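You operate a simulated robot arm through the tools that you are given. There is no shell and no other tool.

The job below is to be done with a simulated robot arm. You get a single attempt, and the scene is never put back.

JOB
Zero the music and Tobias strips: faders off, gain knobs to 0.
Fine: other strips stay as they are.

Only the result counts: the job must be done as asked and must still hold three seconds after the hand-in. Knocking over, shifting, dropping, spilling or breaking anything else fails it.

ROBOT AND FRAMES
A 7-joint arm with a two-finger parallel gripper, fixed in place. Base frame: the origin is at the foot of the arm, x ahead of it, y to its left, z up. Lengths are in cm, angles in degrees, forces in N, time in s.
Its first joint turns from -166.0 to 166.0 degrees. Payload 4.4 kg.
Tool frame: the origin (TCP) lies between the finger pads and is the grasp point; the fingertips stand 2.3 cm ahead of it; z points along the fingers, y is the line along which they close. Largest opening 9.4 cm; finger width 3.8, thickness 1; the body of the gripper, 5.4 by 9.6 cm, starts 3.9 cm behind the TCP.
Orientation is that of the tool frame in the base frame, as [roll, pitch, yaw] about the fixed x, y, z axes, in that order (R = Rz(yaw) Ry(pitch) Rx(roll)). With the fingers straight down and closing along the base's y, the tool's x points along the base's -x, its y along +y and its z along -z.

CONTROLS
- The arm moves only by the tool step_arm. Its argument "series" is a list that holds one entry, the list of rows, each a list of 6 numbers: the shift along the tool's x, y, z in units of 400 mm (1.0 is 400 mm), then the turn, a rotation vector about the tool's x, y, z in units of 120 degrees (1.0 is 120 degrees). In form: [[[dx, dy, dz, wx, wy, wz], ...]]. A call has 1 to 20 rows; each row is the pose to reach, as a shift and turn from the pose commanded when the call began, along the tool's axes at that moment. "fingers" is the opening in per cent of the stroke, from 0 (shut) to 100 (fully open), set as the call begins (left out, the last holds). A call with a number of a shift or a turn outside -1 to 1 is refused whole. Rows are played at 5 a second. More than 5 cm and 8.6 degrees between two rows, or a gripper value outside its range, and nothing of the call is played. A pose out of reach is approached as far as the arm can. The call stops where the force on the tool passes 40 N (or 10 N more than at its start, if that is more) or the arm is blocked; 0.2 s more then pass. Each finger travels about 7.2 cm/s and halts on what it meets, pressing with about 24 N; the grip force reading is that of the motor and also rises with nothing between the fingers. The clock runs only during rows and for 0.2 s after the last one: add rows that repeat a pose to give the fingers time. It gives the time, the measured TCP pose, the force on the tool (base axes), the opening and the grip force at its end, in the units of the frame above (readings bear some noise), with the torque about the TCP (base axes, N m) and any sound that the robot's microphone picked up, and new pictures: "views" is both (left out), scene, wrist or none.
- Cameras (640 x 400 px; columns grow to the right, rows downward): "scene" is fixed at [21.98, 65.07, 136.15]; the picture's right is [-0.57, -0.82, 0.00], its down [-0.56, 0.39, -0.73] and it looks along [0.60, -0.41, -0.68] (base axes); focal length 309 px, centre (320, 200). "wrist" rides on the gripper at [8.6, 1.6, -7.5] in the tool frame; the picture's right is [-0.18, 0.98, 0.00], its down [-0.58, -0.11, -0.81] and it looks along [-0.79, -0.15, 0.59] (tool axes); focal length 243 px, centre (320, 200). There is no depth. A picture from a camera that has moved, and an enlarged one, comes with that camera's place and axes in the base frame and with its lens.
- inspect(camera, box): a new picture of the part [left, top, right, bottom] of that camera's present view, enlarged. No time passes.
- job_done(): hands the job in; it is judged then, once.

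Places have to be worked out from the pictures, the camera data and where the tool is seen. Open the gripper and draw the arm clear of the work before you hand the job in, unless the task says otherwise.

The tools are called after "Emit:" as name(argument=value, ...) on one line, values as JSON. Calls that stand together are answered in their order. step_arm: Moves the arm, as the interface text tells. Its arguments: {"type":"object","properties":{"series":{"type":"array","items":{"type":"array","items":{"type":"array","items":{"type":"number"}}}},"fingers":{"type":"number"},"views":{"type":"string","enum":["both","scene","wrist","none"]}},"required":["series"]} The other tools are called the same way: inspect (camera, box) takes an enlarged picture of a part of a camera's view; job_done () hands the job in.

At the start:

```text
clock: 0.0
eef_pos: [63.79, 55.69, 112.59]
orientation: [180.0, 0.0, -179.9]
force: [-0.1, -1.0, -0.3]
torque: [-0.01, -0.01, -0.02]
gripper_width: 9.39
grip_force: 0.1
```

scene: 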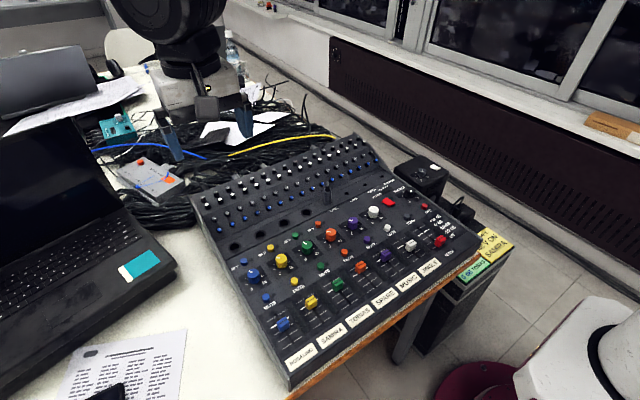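
wrist: 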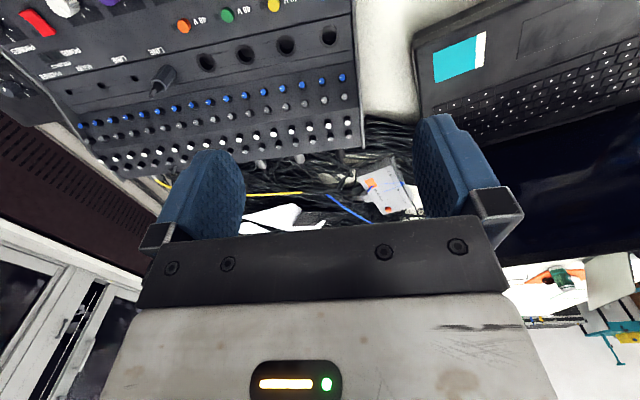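

I'll look closely at the mixer in the scene camera, first the strip labels and then the knobs.

Emit:
inspect(camera="scene", box=[220, 180, 500, 390])

Emit:
inspect(camera="scene", box=[270, 250, 450, 380])

Emit:
inspect(camera="scene", box=[440, 210, 540, 300])

Emit:
inspect(camera="wrist", box=[0, 0, 370, 180])

```text
1.90 times, centred on (360, 285) of scene
camera zoom: at [21.98, 65.07, 136.15], right [-0.57, -0.82, 0.0], down [-0.56, 0.39, -0.73], along [0.6, -0.41, -0.68], focal length 589 px, centre (244, 38)
```

zoom: 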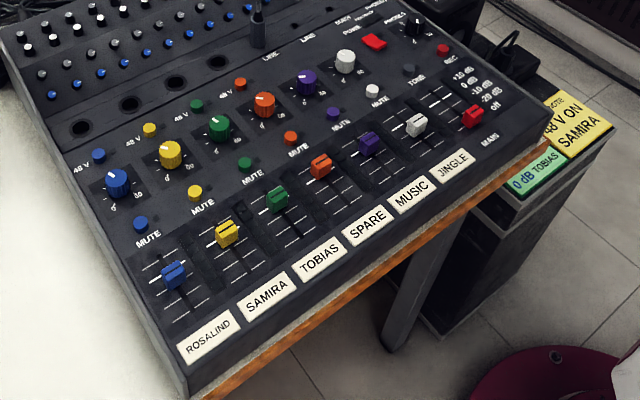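

```text
3.08 times, centred on (360, 315) of scene
camera zoom: at [21.98, 65.07, 136.15], right [-0.57, -0.82, 0.0], down [-0.56, 0.39, -0.73], along [0.6, -0.41, -0.68], focal length 951 px, centre (197, -154)
```

zoom: 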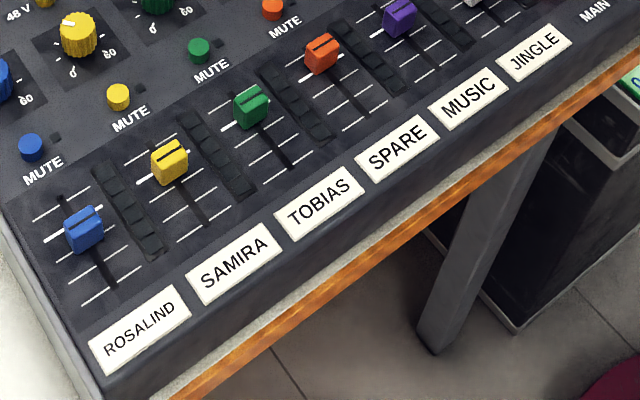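

```text
4.44 times, centred on (490, 255) of scene
camera zoom: at [21.98, 65.07, 136.15], right [-0.57, -0.82, 0.0], down [-0.56, 0.39, -0.73], along [0.6, -0.41, -0.68], focal length 1373 px, centre (-436, -44)
```

zoom: 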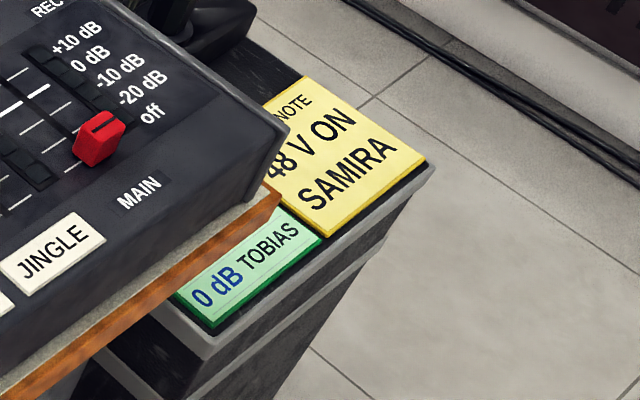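

```text
1.73 times, centred on (185, 90) of wrist
camera zoom: at [55.12, 57.36, 120.18], right [0.18, 0.98, 0.0], down [0.58, -0.11, 0.81], along [0.79, -0.15, -0.59], focal length 420 px, centre (554, 390)
```

zoom: 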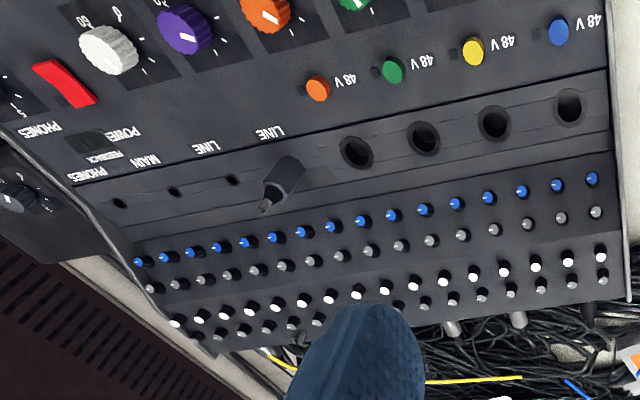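

The panel runs roughly along y with its front edge toward the base. Strips from left: blue ROSALIND, yellow SAMIRA, green TOBIAS, orange SPARE, purple MUSIC, white JINGLE, red MAIN, and the knob tops triangulate to about z = 81. I'll move the tool high and back over the front edge so the wrist camera sees the whole panel.

Emit:
step_arm(series=[[[0.0744, -0.0553, 0.0219, 0, 0, 0], [0.1488, -0.1106, 0.0438, 0, 0, 0], [0.2231, -0.1659, 0.0656, 0, 0, 0], [0.2975, -0.2213, 0.0875, 0, 0, 0], [0.3719, -0.2766, 0.1094, 0, 0, 0], [0.4463, -0.3319, 0.1313, 0, 0, 0], [0.5206, -0.3872, 0.1531, 0, 0, 0], [0.595, -0.4425, 0.175, 0, 0, 0], [0.595, -0.4425, 0.175, 0, 0, 0]]])

```text
clock: 2.0
eef_pos: [39.93, 38.0, 105.66]
orientation: [-180.0, 0.0, 179.9]
force: [-0.2, 0.6, -0.1]
torque: [0.0, -0.03, -0.03]
gripper_width: 9.41
grip_force: 0.0
camera wrist: at [31.34, 39.7, 113.26], right [0.18, 0.98, 0.0], down [0.58, -0.11, 0.81], along [0.79, -0.15, -0.59], focal length 243 px, centre (320, 200)
```

scene: 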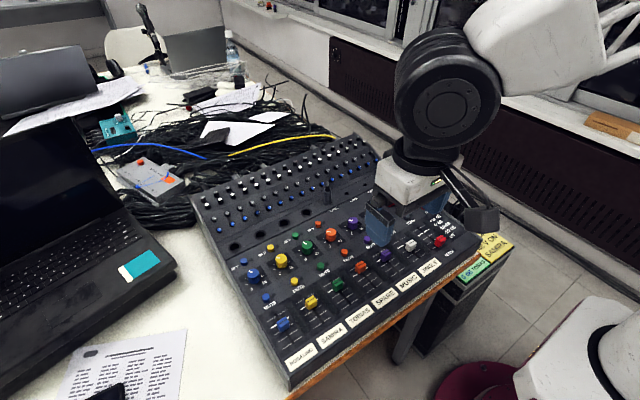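
wrist: 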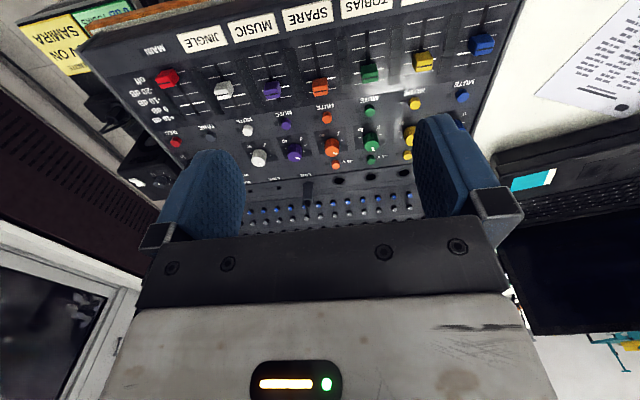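

The wrist camera now shows the whole fader area. I'll enlarge the strips of interest.

Emit:
inspect(camera="wrist", box=[220, 0, 420, 125])

Emit:
inspect(camera="wrist", box=[240, 70, 400, 170])

Emit:
inspect(camera="wrist", box=[120, 20, 280, 120])

Emit:
inspect(camera="wrist", box=[240, 110, 400, 210])

Emit:
inspect(camera="scene", box=[270, 200, 430, 300])

```text
3.20 times, centred on (320, 62) of wrist
camera zoom: at [31.34, 39.7, 113.26], right [0.18, 0.98, 0.0], down [0.58, -0.11, 0.81], along [0.79, -0.15, -0.59], focal length 776 px, centre (320, 640)
```

zoom: 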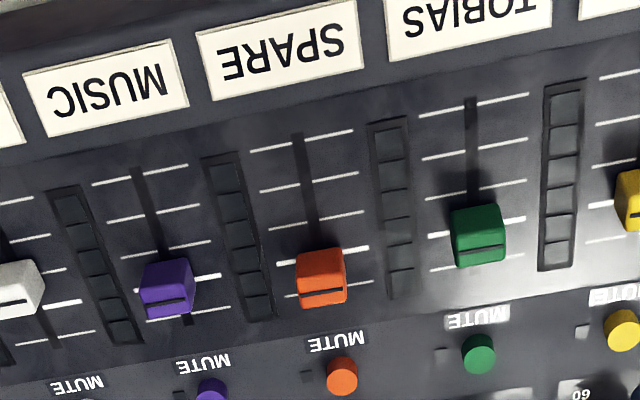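

```text
4.00 times, centred on (320, 120) of wrist
camera zoom: at [31.34, 39.7, 113.26], right [0.18, 0.98, 0.0], down [0.58, -0.11, 0.81], along [0.79, -0.15, -0.59], focal length 970 px, centre (320, 520)
```

zoom: 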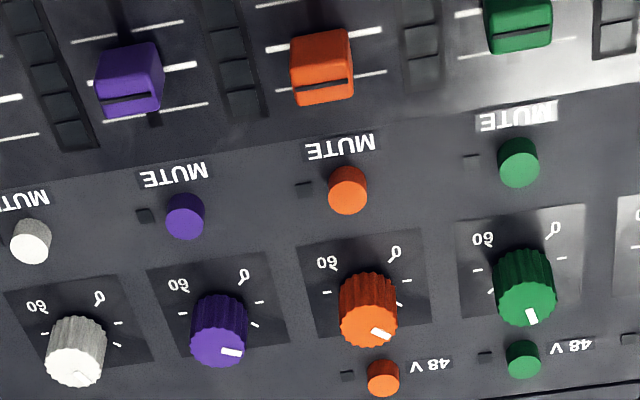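

```text
4.00 times, centred on (200, 70) of wrist
camera zoom: at [31.34, 39.7, 113.26], right [0.18, 0.98, 0.0], down [0.58, -0.11, 0.81], along [0.79, -0.15, -0.59], focal length 970 px, centre (800, 720)
```

zoom: 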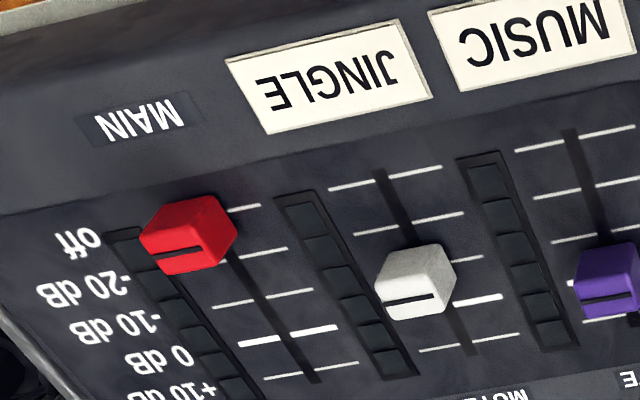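

```text
4.00 times, centred on (320, 160) of wrist
camera zoom: at [31.34, 39.7, 113.26], right [0.18, 0.98, 0.0], down [0.58, -0.11, 0.81], along [0.79, -0.15, -0.59], focal length 970 px, centre (320, 360)
```

zoom: 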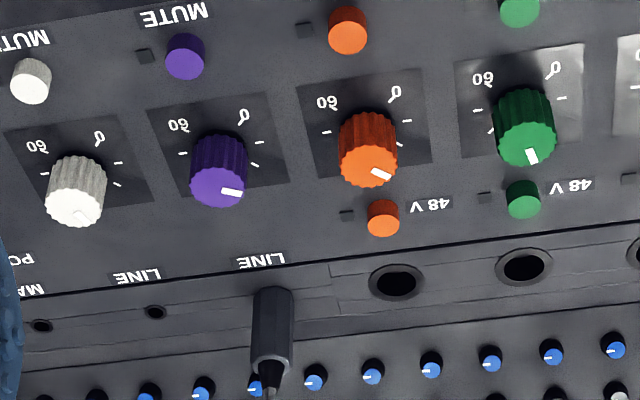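

```text
4.00 times, centred on (350, 250) of scene
camera zoom: at [21.98, 65.07, 136.15], right [-0.57, -0.82, 0.0], down [-0.56, 0.39, -0.73], along [0.6, -0.41, -0.68], focal length 1236 px, centre (200, 0)
```

zoom: 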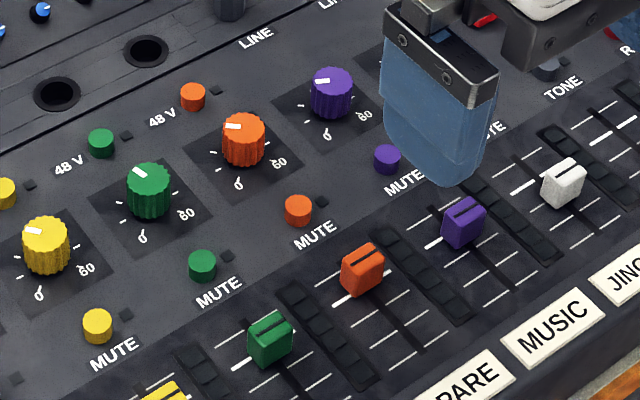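

Triangulation puts the purple (MUSIC) fader cap near (47.8, 30, 81.6), its knob near (59.3, 30, 82.5), and the strip pitch at about 6.6 cm, so green (TOBIAS) sits near y = 43.1. Faders run along x, with off toward the base. I'll move to above the purple fader with the fingers part closed and take a closer look.

Emit:
step_arm(series=[[[-0.039, -0.04, 0.068, 0, 0, 0], [-0.078, -0.08, 0.136, 0, 0, 0], [-0.117, -0.12, 0.204, 0, 0, 0], [-0.156, -0.16, 0.272, 0, 0, 0], [-0.195, -0.2, 0.34, 0, 0, 0], [-0.195, -0.2, 0.34, 0, 0, 0]]], fingers=45)

```text
clock: 3.4
eef_pos: [47.68, 30.14, 92.12]
orientation: [180.0, 0.0, -179.9]
force: [0.1, -0.4, 0.0]
torque: [0.01, 0.0, -0.01]
gripper_width: 4.24
grip_force: 0.2
camera wrist: at [38.99, 31.72, 99.72], right [0.18, 0.98, 0.0], down [0.58, -0.11, 0.81], along [0.79, -0.15, -0.59], focal length 243 px, centre (320, 200)
```

scene: 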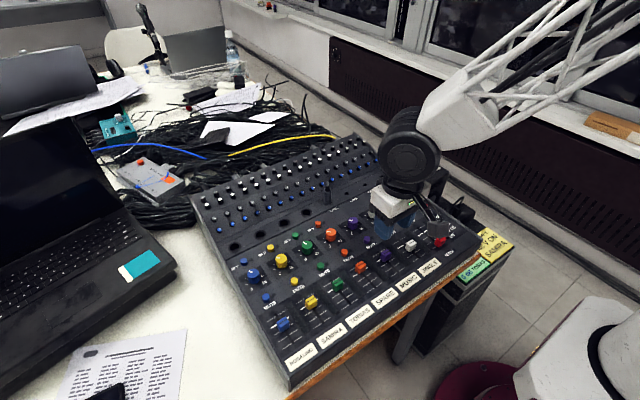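
wrist: 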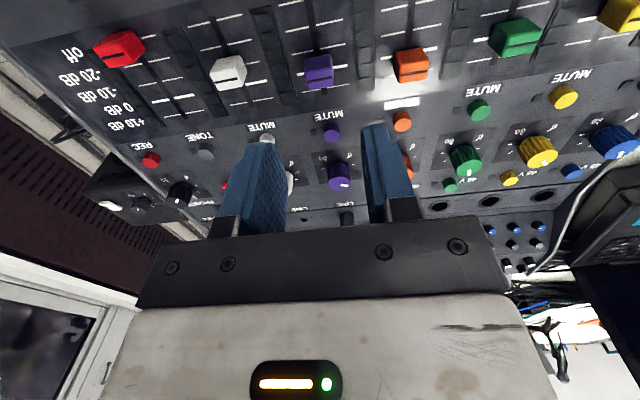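

Emit:
inspect(camera="wrist", box=[200, 20, 440, 170])

Emit:
inspect(camera="wrist", box=[260, 120, 420, 240])

Emit:
inspect(camera="scene", box=[300, 180, 460, 290])

```text
2.67 times, centred on (320, 95) of wrist
camera zoom: at [38.99, 31.72, 99.72], right [0.18, 0.98, 0.0], down [0.58, -0.11, 0.81], along [0.79, -0.15, -0.59], focal length 647 px, centre (320, 480)
```

zoom: 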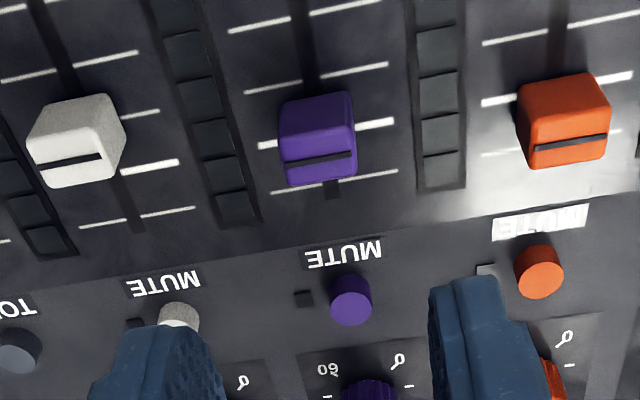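

```text
3.33 times, centred on (340, 180) of wrist
camera zoom: at [38.99, 31.72, 99.72], right [0.18, 0.98, 0.0], down [0.58, -0.11, 0.81], along [0.79, -0.15, -0.59], focal length 809 px, centre (253, 267)
```

zoom: 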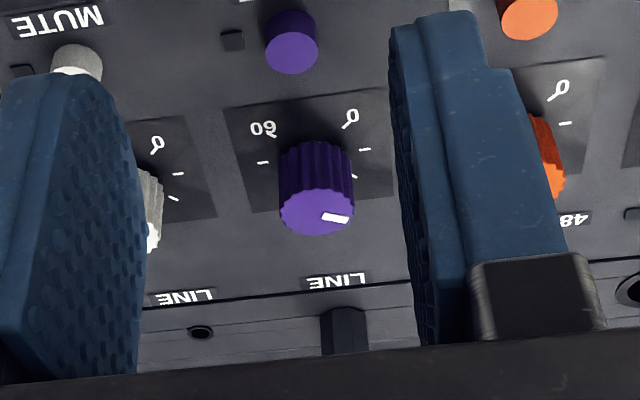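

```text
3.64 times, centred on (380, 235) of scene
camera zoom: at [21.98, 65.07, 136.15], right [-0.57, -0.82, 0.0], down [-0.56, 0.39, -0.73], along [0.6, -0.41, -0.68], focal length 1124 px, centre (102, 73)
```

zoom: 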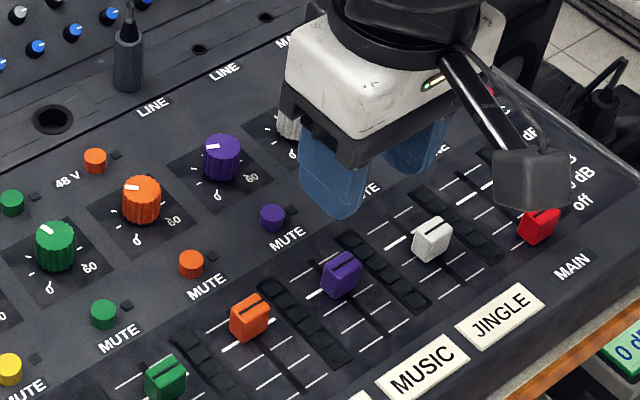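

Wrist parallax gives the panel at z ≈ 80.4, flat, with the purple cap top at (47.95, 29.95, 82.2) and about 1.9 cm wide. The scale lines put "off" at x ≈ 43.7 and 0 dB at 48.1. I'll lower the fingers to straddle the purple cap, stopping just above the panel.

Emit:
step_arm(series=[[[-0.004, 0, 0.1, 0, 0, 0], [-0.004, 0, 0.16, 0, 0, 0], [-0.004, 0, 0.19, 0, 0, 0], [-0.004, 0, 0.205, 0, 0, 0], [-0.004, 0, 0.214, 0, 0, 0], [-0.004, 0, 0.219, 0, 0, 0], [-0.004, 0, 0.219, 0, 0, 0]]], fingers=45)

```text
clock: 5.0
eef_pos: [47.84, 30.04, 83.33]
orientation: [179.9, 0.1, -180.0]
force: [-0.1, 0.4, -0.1]
torque: [-0.03, -0.04, 0.01]
gripper_width: 4.23
grip_force: 0.1
camera wrist: at [39.27, 31.62, 90.82], right [0.18, 0.98, 0.0], down [0.58, -0.11, 0.81], along [0.79, -0.15, -0.59], focal length 243 px, centre (320, 200)
```

scene: 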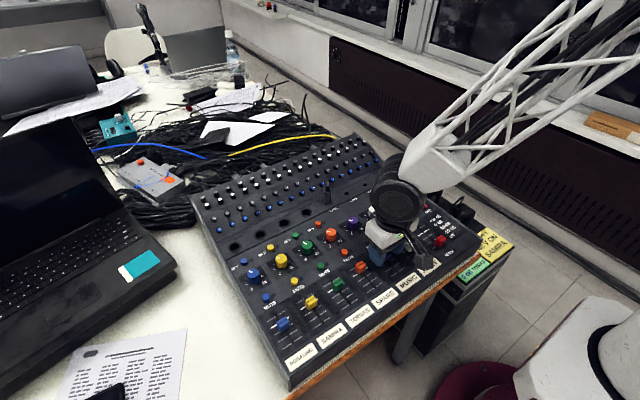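
wrist: 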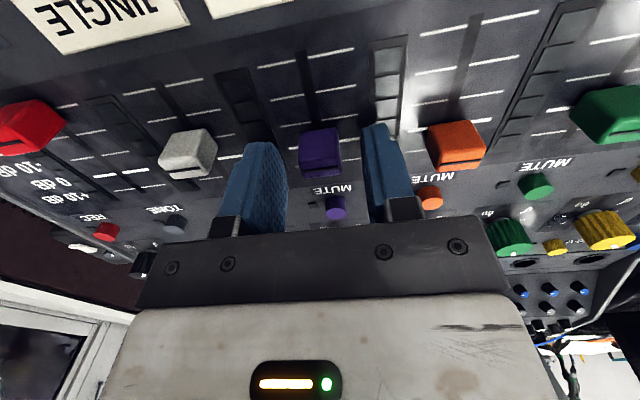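

Emit:
inspect(camera="wrist", box=[220, 40, 430, 230])

Emit:
inspect(camera="scene", box=[340, 200, 460, 290])

```text
2.11 times, centred on (325, 135) of wrist
camera zoom: at [39.27, 31.62, 90.82], right [0.18, 0.98, 0.0], down [0.58, -0.11, 0.81], along [0.79, -0.15, -0.59], focal length 511 px, centre (310, 337)
```

zoom: 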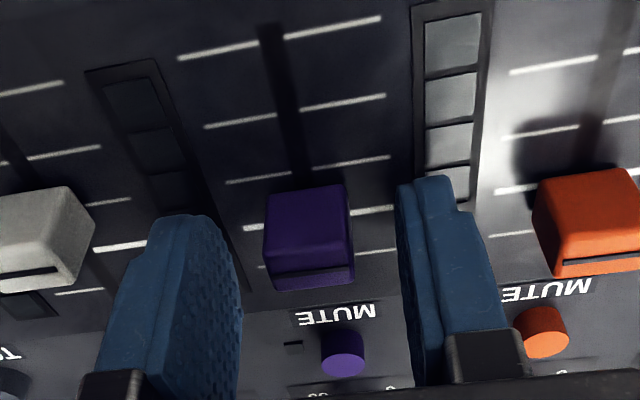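

```text
4.44 times, centred on (400, 245) of scene
camera zoom: at [21.98, 65.07, 136.15], right [-0.57, -0.82, 0.0], down [-0.56, 0.39, -0.73], along [0.6, -0.41, -0.68], focal length 1373 px, centre (-36, 0)
```

zoom: 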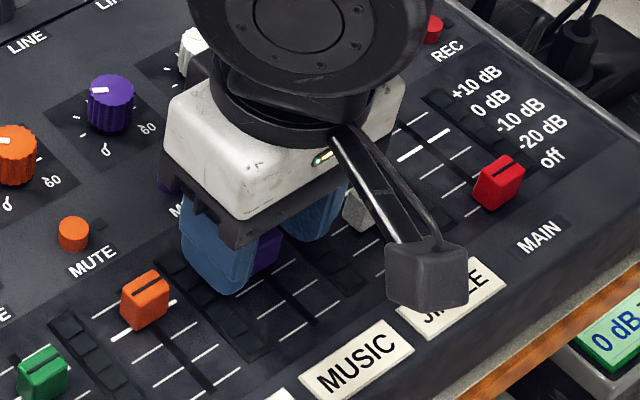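

The purple cap sits centred between the fingers with the tips about half a centimetre above the panel. I'll close on it without moving the arm.

Emit:
step_arm(series=[[[0, 0, 0, 0, 0, 0], [0, 0, 0, 0, 0, 0], [0, 0, 0, 0, 0, 0], [0, 0, 0, 0, 0, 0]]], fingers=0, views="wrist")

```text
clock: 6.0
eef_pos: [47.94, 29.97, 83.24]
orientation: [-179.9, 0.0, -180.0]
force: [-1.1, 28.1, -10.2]
torque: [0.32, -0.02, -0.07]
gripper_width: 1.86
grip_force: 45.3
camera wrist: at [39.28, 31.66, 90.83], right [0.18, 0.98, 0.0], down [0.58, -0.11, 0.81], along [0.79, -0.15, -0.59], focal length 243 px, centre (320, 200)
```

wrist: 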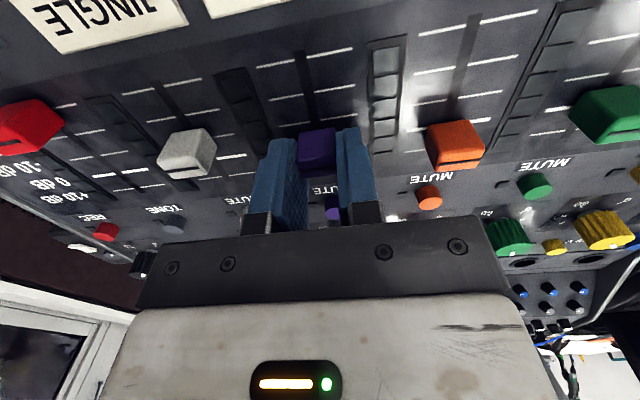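

The cap is held (1.86 cm), but 28 N sideways in +y shows the cap sits slightly further +y than my gripper centre. I'll shift the tool slightly in +y to relieve it.

Emit:
step_arm(series=[[[0, 0.001, 0, 0, 0, 0], [0, 0.001, 0, 0, 0, 0]]], views="none")

```text
clock: 6.6
eef_pos: [47.99, 30.0, 83.28]
orientation: [-180.0, -0.1, 180.0]
force: [-0.9, 6.0, 9.0]
torque: [0.09, 0.12, -0.04]
gripper_width: 1.84
grip_force: 44.9
```

The side force is down to 6 N. Next I drag the fader toward the base by 3.9 cm in small rows, short of the expected stop.

Emit:
step_arm(series=[[[0.012, 0, 0, 0, 0, 0], [0.024, 0, 0, 0, 0, 0], [0.036, 0, 0, 0, 0, 0], [0.048, 0, 0, 0, 0, 0], [0.06, 0, 0, 0, 0, 0], [0.072, 0, 0, 0, 0, 0], [0.084, 0, 0, 0, 0, 0], [0.096, 0, 0, 0, 0, 0], [0.0975, 0, 0, 0, 0, 0]]])

```text
clock: 8.6
eef_pos: [44.04, 30.03, 83.23]
orientation: [180.0, 0.1, 179.9]
force: [1.8, -18.5, 2.1]
torque: [-0.27, 0.02, 0.09]
gripper_width: 1.88
grip_force: 44.9
camera wrist: at [35.36, 31.68, 90.83], right [0.18, 0.98, 0.0], down [0.58, -0.11, 0.81], along [0.79, -0.15, -0.59], focal length 243 px, centre (320, 200)
```

scene: 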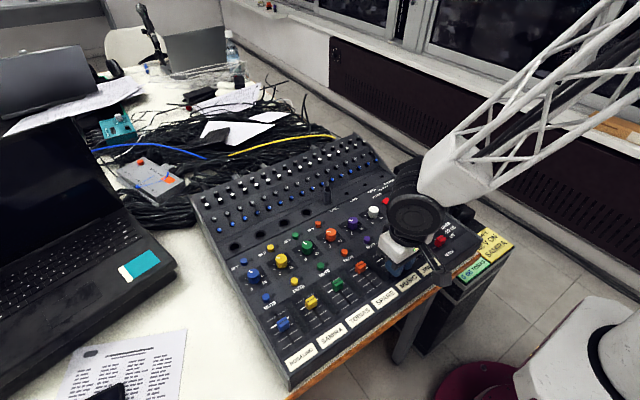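
wrist: 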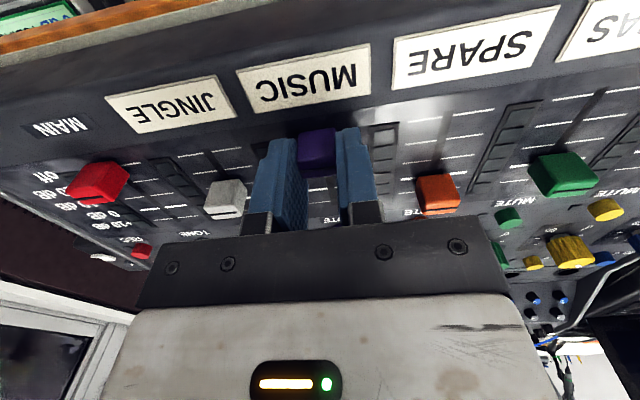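

The fader follows the hand. I'll trim y back a little to relieve the -18 N and creep on a few millimetres toward the stop.

Emit:
step_arm(series=[[[0.0, -0.0008, 0, 0, 0, 0], [0.002, -0.0008, 0, 0, 0, 0], [0.004, -0.0008, 0, 0, 0, 0], [0.006, -0.0008, 0, 0, 0, 0]]], views="wrist")

Emit:
inspect(camera="wrist", box=[60, 80, 460, 240])

```text
clock: 9.6
eef_pos: [43.84, 30.04, 83.29]
orientation: [180.0, 0.0, 180.0]
force: [8.4, -19.2, 0.2]
torque: [-0.28, -0.11, 0.1]
gripper_width: 1.9
grip_force: 45.5
camera wrist: at [35.16, 31.68, 90.82], right [0.18, 0.98, 0.0], down [0.58, -0.11, 0.81], along [0.79, -0.15, -0.59], focal length 243 px, centre (320, 200)
```

wrist: 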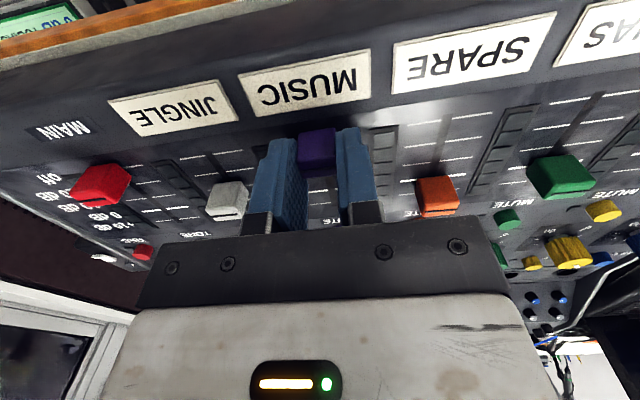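

```text
1.60 times, centred on (260, 160) of wrist
camera zoom: at [35.16, 31.68, 90.82], right [0.18, 0.98, 0.0], down [0.58, -0.11, 0.81], along [0.79, -0.15, -0.59], focal length 388 px, centre (416, 264)
```

zoom: 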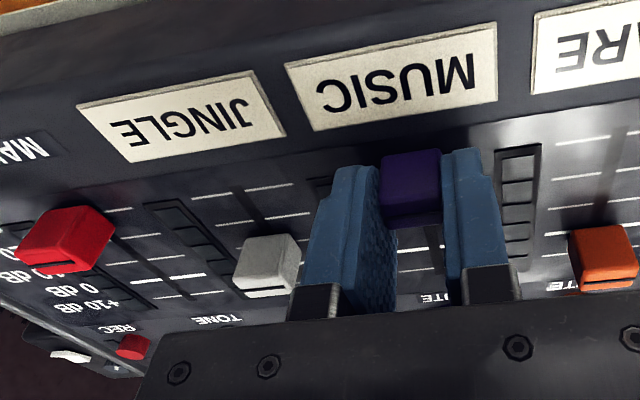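

The x force has begun to rise to 8 N, which suggests the stop is near. I'll creep on 1–2 mm and watch it.

Emit:
step_arm(series=[[[0.0, -0.0008, 0, 0, 0, 0], [0.002, -0.0008, 0, 0, 0, 0], [0.004, -0.0008, 0, 0, 0, 0]]], views="none")

```text
clock: 10.4
eef_pos: [43.67, 30.03, 83.22]
orientation: [179.9, -0.1, -180.0]
force: [21.8, -10.7, -10.1]
torque: [-0.14, -0.37, 0.04]
gripper_width: 1.85
grip_force: 44.9
```

The x force is now 22 N, so the fader is at its end stop. I'll open the fingers, rise clear and look at it.

Emit:
step_arm(series=[[[0, 0, 0, 0, 0, 0], [0, 0, 0, 0, 0, 0], [0, 0, -0.02, 0, 0, 0], [0, 0, -0.1, 0, 0, 0], [0, 0, -0.2, 0, 0, 0], [0, 0, -0.2, 0, 0, 0]]], fingers=45)

Emit:
inspect(camera="wrist", box=[60, 20, 460, 180])

Emit:
inspect(camera="scene", box=[300, 190, 460, 300])

```text
clock: 11.8
eef_pos: [43.35, 30.13, 91.16]
orientation: [-179.9, 0.1, 180.0]
force: [0.1, 0.1, -0.2]
torque: [-0.01, 0.02, -0.01]
gripper_width: 4.23
grip_force: 0.0
camera wrist: at [34.76, 31.84, 98.87], right [0.18, 0.98, 0.0], down [0.58, -0.11, 0.81], along [0.79, -0.15, -0.59], focal length 243 px, centre (320, 200)
```

scene: 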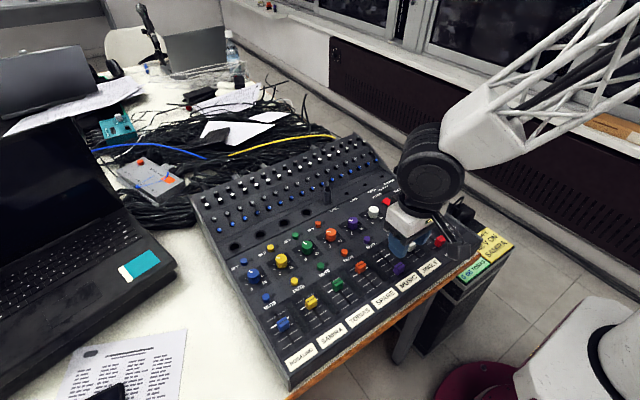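
wrist: 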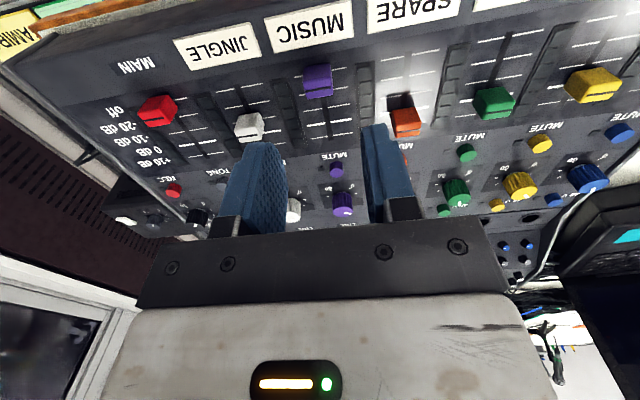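

```text
1.60 times, centred on (260, 100) of wrist
camera zoom: at [34.76, 31.84, 98.87], right [0.18, 0.98, 0.0], down [0.58, -0.11, 0.81], along [0.79, -0.15, -0.59], focal length 388 px, centre (416, 360)
```

zoom: 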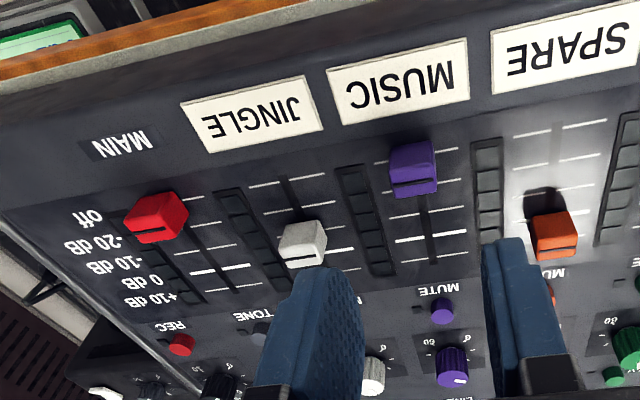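

```text
3.64 times, centred on (380, 245) of scene
camera zoom: at [21.98, 65.07, 136.15], right [-0.57, -0.82, 0.0], down [-0.56, 0.39, -0.73], along [0.6, -0.41, -0.68], focal length 1124 px, centre (102, 36)
```

zoom: 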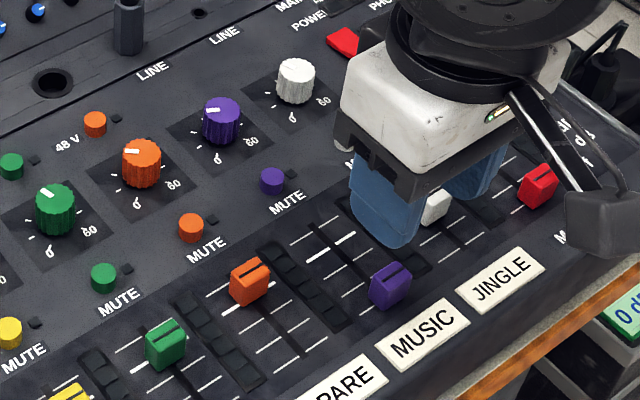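

The purple fader now sits at the off line, matching the red MAIN fader's position relative to its scale. The gain scale runs from 0 (7:30) to 60 (4:30), and the purple pointer is near 10:15, so it needs about 82° counterclockwise. Next I move to above the purple gain knob.

Emit:
step_arm(series=[[[-0.08, 0, 0, 0, 0, 0], [-0.16, 0, 0, 0, 0, 0], [-0.24, 0, 0, 0, 0, 0], [-0.32, 0, 0, 0, 0, 0], [-0.39, 0, 0, 0, 0, 0], [-0.39, 0, 0, 0, 0, 0]]], fingers=48)

Emit:
inspect(camera="wrist", box=[200, 20, 440, 170])

```text
clock: 13.2
eef_pos: [59.18, 30.14, 91.35]
orientation: [180.0, 0.0, -179.9]
force: [-0.9, 0.3, -0.2]
torque: [-0.04, -0.01, 0.04]
gripper_width: 4.5
grip_force: 0.0
camera wrist: at [50.57, 31.76, 98.95], right [0.18, 0.98, 0.0], down [0.58, -0.11, 0.81], along [0.79, -0.15, -0.59], focal length 243 px, centre (320, 200)
```

scene: 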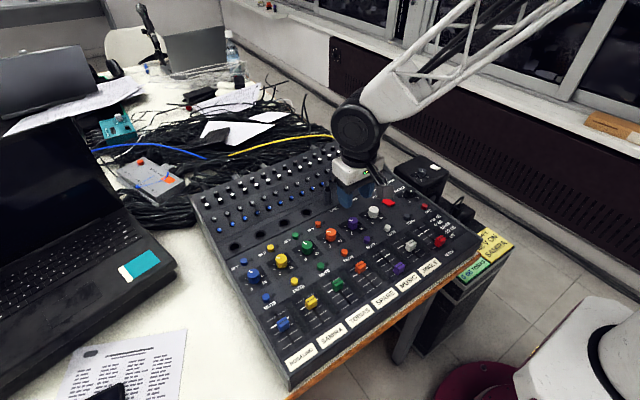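
wrist: 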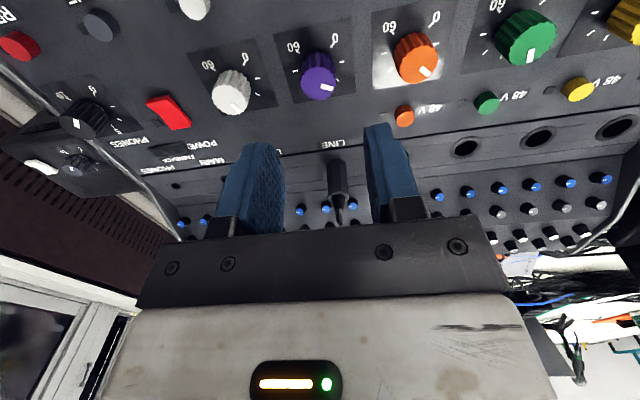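

```text
2.67 times, centred on (320, 95) of wrist
camera zoom: at [50.57, 31.76, 98.95], right [0.18, 0.98, 0.0], down [0.58, -0.11, 0.81], along [0.79, -0.15, -0.59], focal length 647 px, centre (320, 480)
```

zoom: 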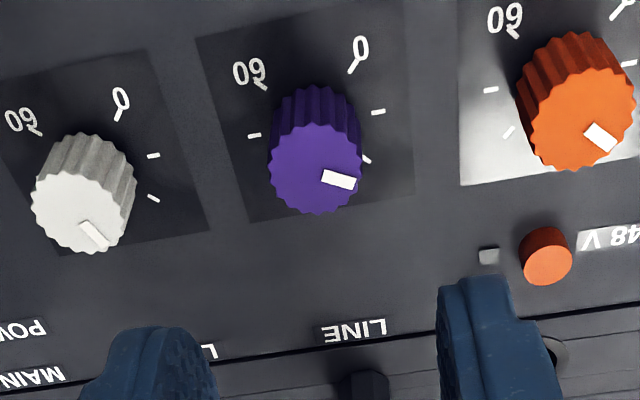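

The knob top face centres at about (59.1, 30.05, 82.7), right under the tool, with diameter 2.4 cm. The purple pointer is 55° CCW from 12 o'clock and the 0 tick is at 135°, so about 80° remains. I'll lower the fingers around it.

Emit:
step_arm(series=[[[0, -0.001, 0.08, 0, 0, 0], [0, -0.001, 0.14, 0, 0, 0], [0, -0.001, 0.17, 0, 0, 0], [0, -0.001, 0.185, 0, 0, 0], [0, -0.001, 0.194, 0, 0, 0], [0, -0.001, 0.199, 0, 0, 0], [0, -0.001, 0.199, 0, 0, 0]]])

Emit:
inspect(camera="wrist", box=[220, 40, 430, 230])

```text
clock: 14.8
eef_pos: [59.2, 29.98, 83.3]
orientation: [-180.0, 0.0, -180.0]
force: [-0.1, -0.3, 0.1]
torque: [0.06, 0.01, 0.01]
gripper_width: 4.52
grip_force: 0.0
camera wrist: at [50.53, 31.68, 90.92], right [0.18, 0.98, 0.0], down [0.58, -0.11, 0.81], along [0.79, -0.15, -0.59], focal length 243 px, centre (320, 200)
```

scene: 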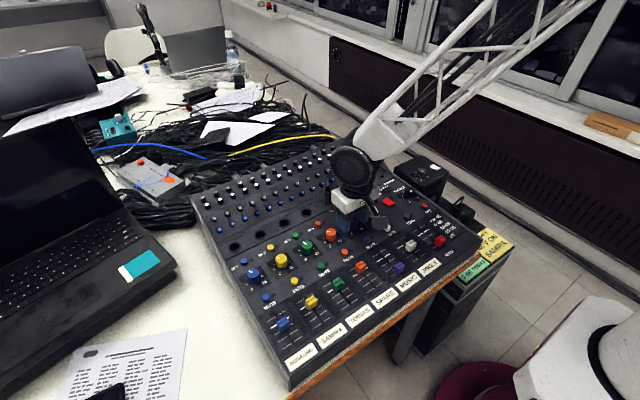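
wrist: 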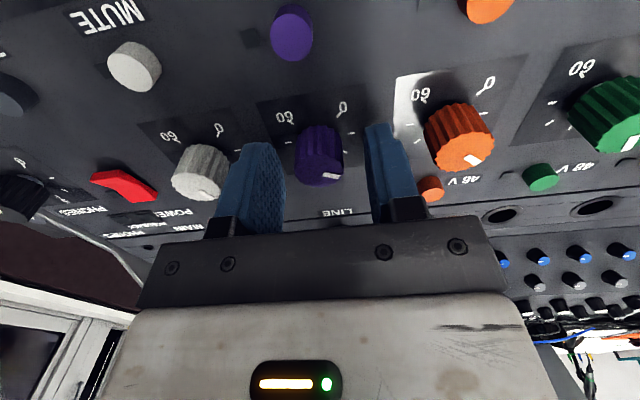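

```text
2.11 times, centred on (325, 135) of wrist
camera zoom: at [50.53, 31.68, 90.92], right [0.18, 0.98, 0.0], down [0.58, -0.11, 0.81], along [0.79, -0.15, -0.59], focal length 511 px, centre (310, 337)
```

zoom: 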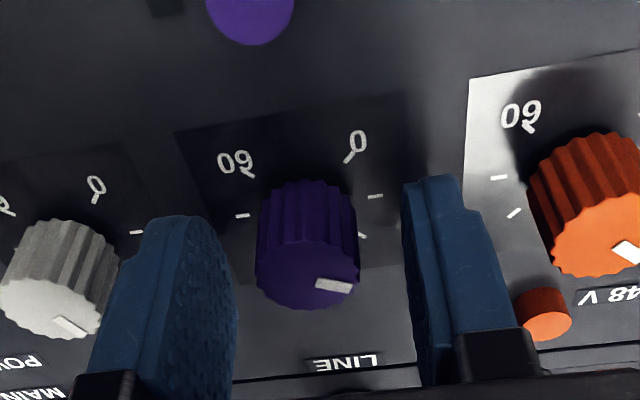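

The knob is centred between the fingers. I'll close on it and check the side forces.

Emit:
step_arm(series=[[[0, 0, 0, 0, 0, 0], [0, 0, 0, 0, 0, 0], [0, 0, 0, 0, 0, 0], [0, 0, 0, 0, 0, 0]]], fingers=0, views="none")

```text
clock: 15.8
eef_pos: [59.1, 30.0, 83.35]
orientation: [180.0, 0.0, -180.0]
force: [2.5, -4.8, -0.5]
torque: [-0.51, -0.08, 0.01]
gripper_width: 2.49
grip_force: 44.6
```

The knob is held with small forces. I'll start with 16° counterclockwise (negative about tool z) and check forces.

Emit:
step_arm(series=[[[0, 0, 0, 0, 0, -0.0333], [0, 0, 0, 0, 0, -0.0667], [0, 0, 0, 0, 0, -0.1], [0, 0, 0, 0, 0, -0.1333]]], views="wrist")

Emit:
inspect(camera="wrist", box=[220, 40, 430, 230])

```text
clock: 16.8
eef_pos: [59.14, 29.96, 83.4]
orientation: [-179.9, 0.0, -164.0]
force: [-13.7, 30.0, 0.8]
torque: [0.17, -0.56, -0.06]
gripper_width: 2.49
grip_force: 45.3
camera wrist: at [50.41, 29.25, 90.92], right [-0.09, 1.0, 0.0], down [0.59, 0.06, 0.81], along [0.8, 0.08, -0.59], focal length 243 px, centre (320, 200)
```

wrist: 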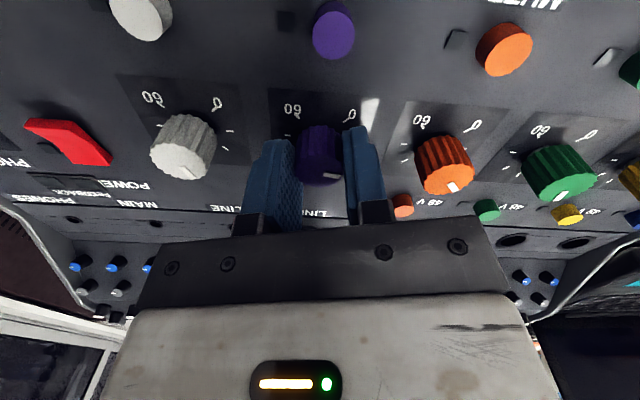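

```text
2.11 times, centred on (325, 135) of wrist
camera zoom: at [50.41, 29.25, 90.92], right [-0.09, 1.0, 0.0], down [0.59, 0.06, 0.81], along [0.8, 0.08, -0.59], focal length 511 px, centre (310, 337)
```

zoom: 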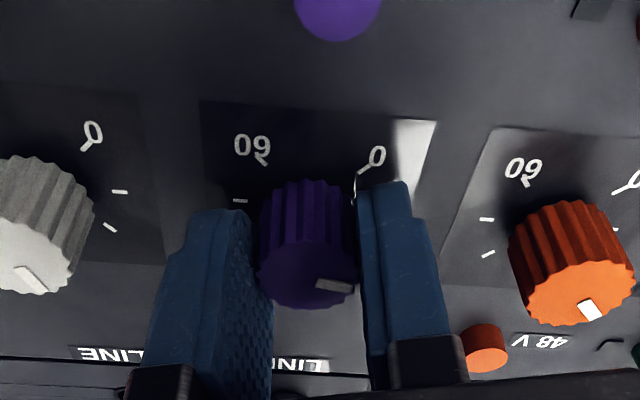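

The knob turns with the hand, but 33 N along the closing line means the knob axis lies about 2 mm nearer the base (x ≈ 58.9) than my centre. I'll release, shift there, and grip again.

Emit:
step_arm(series=[[[0, 0, 0, 0, 0, 0], [0, 0, 0, 0, 0, 0], [0.0048, 0.0014, 0, 0, 0, 0], [0.0048, 0.0014, 0, 0, 0, 0]]], fingers=40, views="none")

Emit:
step_arm(series=[[[0, 0, 0, 0, 0, 0], [0, 0, 0, 0, 0, 0], [0, 0, 0, 0, 0, 0], [0, 0, 0, 0, 0, 0]]], fingers=0, views="none")

```text
clock: 17.8
eef_pos: [58.91, 29.97, 83.28]
orientation: [180.0, 0.0, -164.0]
force: [0.2, 0.3, -0.4]
torque: [-0.02, -0.02, -0.03]
gripper_width: 3.77
grip_force: 0.0
```

```text
clock: 18.8
eef_pos: [59.12, 29.91, 83.16]
orientation: [179.9, 0.0, -164.0]
force: [-8.2, 23.1, -1.3]
torque: [-0.12, -0.11, -0.01]
gripper_width: 2.45
grip_force: 44.9
```

There's still 24 N along tool y, so I'll trim 0.4 mm along it while gripped.

Emit:
step_arm(series=[[[0, 0.001, 0, 0, 0, 0], [0, 0.001, 0, 0, 0, 0]]], views="none")

```text
clock: 19.4
eef_pos: [58.94, 29.91, 83.25]
orientation: [-180.0, -0.1, -164.0]
force: [-1.5, 9.0, -1.5]
torque: [-0.26, -0.26, -0.02]
gripper_width: 2.48
grip_force: 45.1
```

The force is now 9 N. I'll turn another 16° CCW and check.

Emit:
step_arm(series=[[[0, 0.0003, 0, 0, 0, -0.0333], [0, 0.0003, 0, 0, 0, -0.0667], [0, 0.0003, 0, 0, 0, -0.1], [0, 0.0003, 0, 0, 0, -0.1333]]], views="none")

```text
clock: 20.4
eef_pos: [58.94, 30.01, 83.19]
orientation: [-180.0, 0.0, -148.0]
force: [0.0, -8.2, 7.6]
torque: [-1.1, 0.87, 0.0]
gripper_width: 2.47
grip_force: 44.9
```

Forces stay small at 32° of turn. I'll carry on with another 24°.

Emit:
step_arm(series=[[[0, 0, 0, 0, 0, -0.0333], [0, 0, 0, 0, 0, -0.0667], [0, 0, 0, 0, 0, -0.1], [0, 0, 0, 0, 0, -0.1333], [0, 0, 0, 0, 0, -0.1667], [0, 0, 0, 0, 0, -0.2]]], views="wrist")

Emit:
inspect(camera="wrist", box=[220, 40, 430, 230])

```text
clock: 21.8
eef_pos: [58.95, 29.99, 83.3]
orientation: [-180.0, 0.0, -124.0]
force: [-2.4, -14.1, 14.5]
torque: [0.17, 0.22, 0.01]
gripper_width: 2.48
grip_force: 45.1
camera wrist: at [52.82, 23.77, 90.87], right [-0.71, 0.7, 0.0], down [0.41, 0.42, 0.81], along [0.57, 0.57, -0.59], focal length 243 px, centre (320, 200)
```

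wrist: 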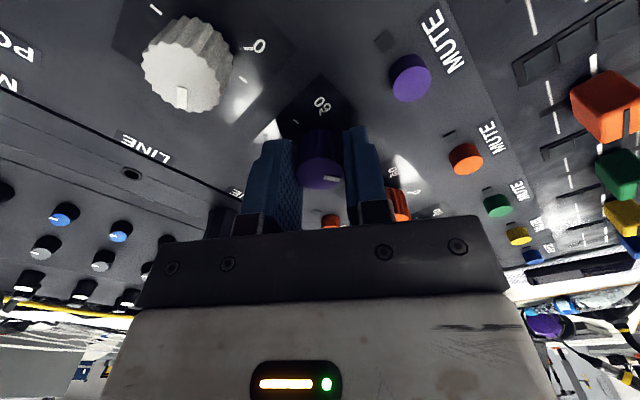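

```text
2.11 times, centred on (325, 135) of wrist
camera zoom: at [52.82, 23.77, 90.87], right [-0.71, 0.7, 0.0], down [0.41, 0.42, 0.81], along [0.57, 0.57, -0.59], focal length 511 px, centre (310, 337)
```

zoom: 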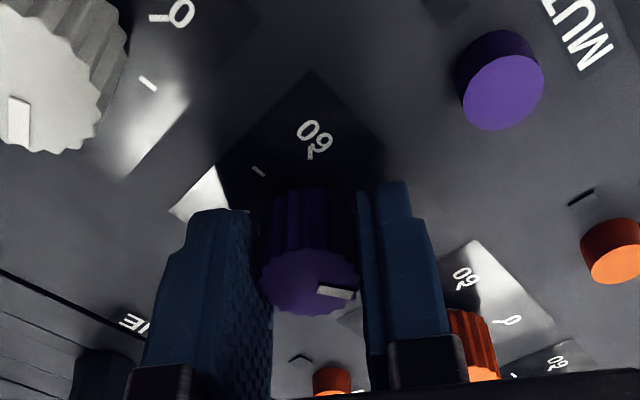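

The pointer holds still relative to the fingers, so the knob has turned 56° with the hand (pointer at about 111°). I'll turn 20° more.

Emit:
step_arm(series=[[[0, 0, 0, 0, 0, -0.0333], [0, 0, 0, 0, 0, -0.0667], [0, 0, 0, 0, 0, -0.1], [0, 0, 0, 0, 0, -0.1333], [0, 0, 0, 0, 0, -0.1667]]], views="wrist")

Emit:
inspect(camera="wrist", box=[220, 40, 430, 230])

```text
clock: 23.0
eef_pos: [59.11, 29.98, 83.26]
orientation: [-179.9, 0.1, -104.0]
force: [6.8, -2.4, 12.6]
torque: [0.46, 0.19, -0.37]
gripper_width: 2.5
grip_force: 45.6
camera wrist: at [55.36, 22.1, 90.82], right [-0.91, 0.42, 0.0], down [0.25, 0.54, 0.81], along [0.34, 0.73, -0.59], focal length 243 px, centre (320, 200)
```

wrist: 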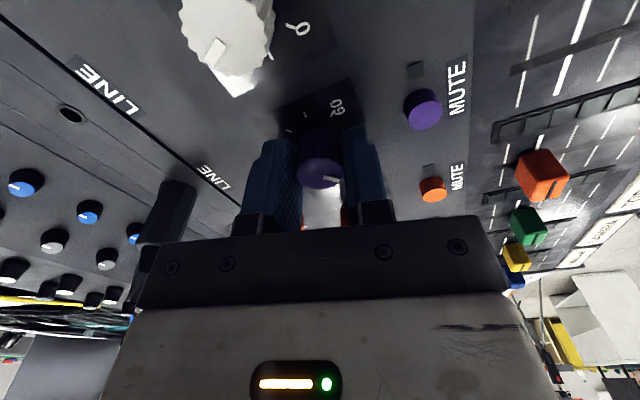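

```text
2.11 times, centred on (325, 135) of wrist
camera zoom: at [55.36, 22.1, 90.82], right [-0.91, 0.42, 0.0], down [0.25, 0.54, 0.81], along [0.34, 0.73, -0.59], focal length 511 px, centre (310, 337)
```

zoom: 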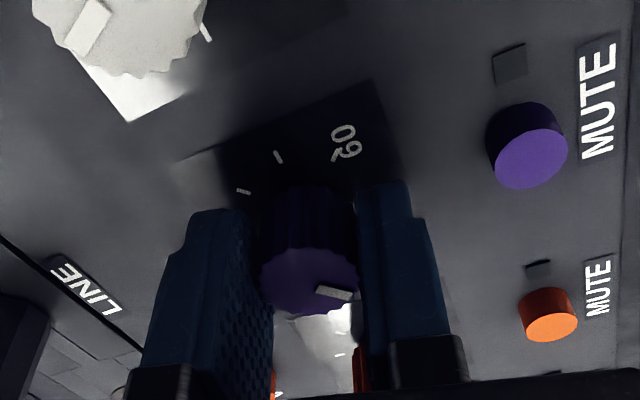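

The torque about z has risen to -0.37 N·m, suggesting the stop at 0 is being reached. I'll nudge 4° more in small rows and watch.

Emit:
step_arm(series=[[[0, 0, 0, 0, 0, -0.0167], [0, 0, 0, 0, 0, -0.0333], [0, 0, 0, 0, 0, -0.0333]]], views="wrist")

Emit:
inspect(camera="wrist", box=[220, 40, 430, 230])

```text
clock: 23.8
eef_pos: [59.12, 30.08, 83.2]
orientation: [180.0, 0.1, -99.9]
force: [21.2, -9.4, 2.0]
torque: [0.19, 0.12, -0.25]
gripper_width: 2.47
grip_force: 45.0
camera wrist: at [55.91, 21.8, 90.83], right [-0.94, 0.35, 0.0], down [0.21, 0.55, 0.81], along [0.28, 0.75, -0.59], focal length 243 px, centre (320, 200)
```

wrist: 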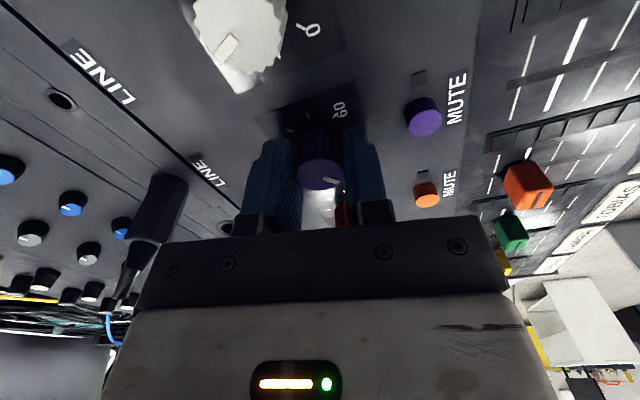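

```text
2.11 times, centred on (325, 135) of wrist
camera zoom: at [55.91, 21.8, 90.83], right [-0.94, 0.35, 0.0], down [0.21, 0.55, 0.81], along [0.28, 0.75, -0.59], focal length 511 px, centre (310, 337)
```

zoom: 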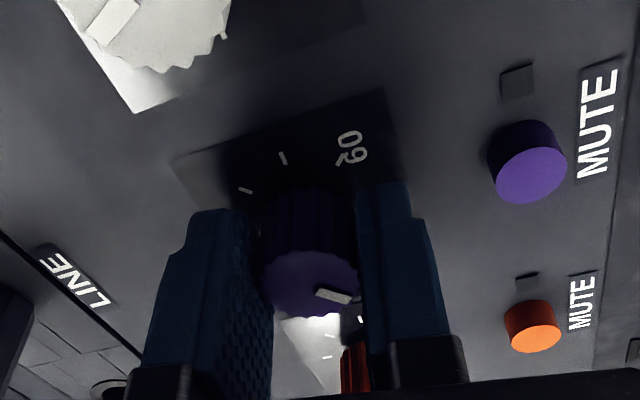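

The pointer has started to lag the fingers slightly, and torque and force rose, so the knob is at its stop. I'll release, rise and turn the hand back to check the pointer.

Emit:
step_arm(series=[[[0, 0, 0, 0, 0, 0], [0, 0, 0, 0, 0, 0], [0, 0, -0.02, 0, 0, 0], [0, 0, -0.1, 0, 0, 0], [0, 0, -0.2, 0, 0, 0.0667], [0, 0, -0.25, 0, 0, 0.1333], [0, 0, -0.25, 0, 0, 0.2], [0, 0, -0.25, 0, 0, 0.2667], [0, 0, -0.25, 0, 0, 0.3333], [0, 0, -0.25, 0, 0, 0.4], [0, 0, -0.25, 0, 0, 0.4667], [0, 0, -0.25, 0, 0, 0.5333], [0, 0, -0.25, 0, 0, 0.6], [0, 0, -0.25, 0, 0, 0.6667], [0, 0, -0.25, 0, 0, 0.6667]]], fingers=45)

Emit:
inspect(camera="wrist", box=[200, 20, 440, 170])

Emit:
inspect(camera="scene", box=[290, 190, 450, 300])

```text
clock: 27.0
eef_pos: [59.02, 30.05, 93.32]
orientation: [-180.0, 0.0, 179.8]
force: [0.7, -0.5, 0.4]
torque: [0.02, -0.01, 0.01]
gripper_width: 4.25
grip_force: 0.0
camera wrist: at [50.41, 31.67, 100.85], right [0.19, 0.98, 0.0], down [0.58, -0.11, 0.81], along [0.79, -0.15, -0.59], focal length 243 px, centre (320, 200)
```

scene: 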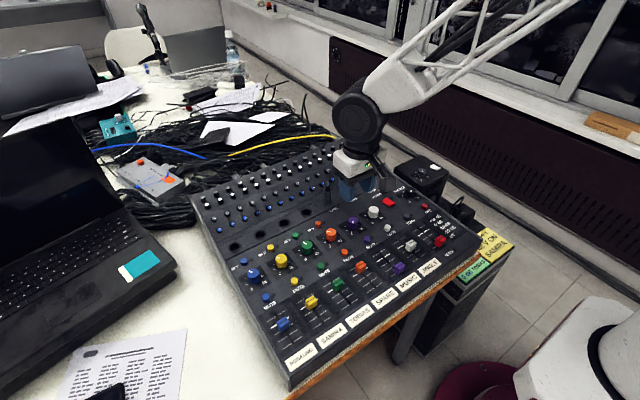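
wrist: 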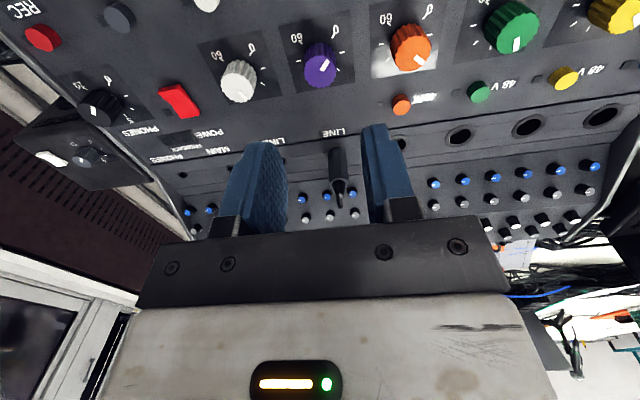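

```text
2.67 times, centred on (320, 95) of wrist
camera zoom: at [50.41, 31.67, 100.85], right [0.19, 0.98, 0.0], down [0.58, -0.11, 0.81], along [0.79, -0.15, -0.59], focal length 647 px, centre (320, 480)
```

zoom: 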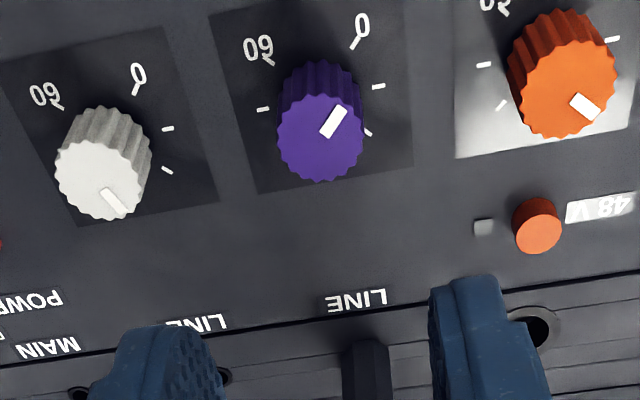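

```text
3.64 times, centred on (370, 245) of scene
camera zoom: at [21.98, 65.07, 136.15], right [-0.57, -0.82, 0.0], down [-0.56, 0.39, -0.73], along [0.6, -0.41, -0.68], focal length 1124 px, centre (138, 36)
```

zoom: 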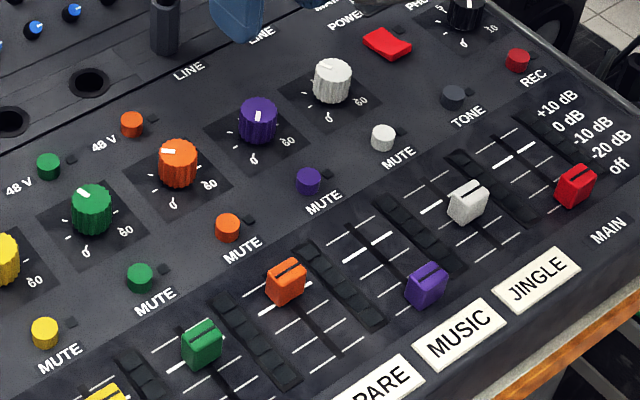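

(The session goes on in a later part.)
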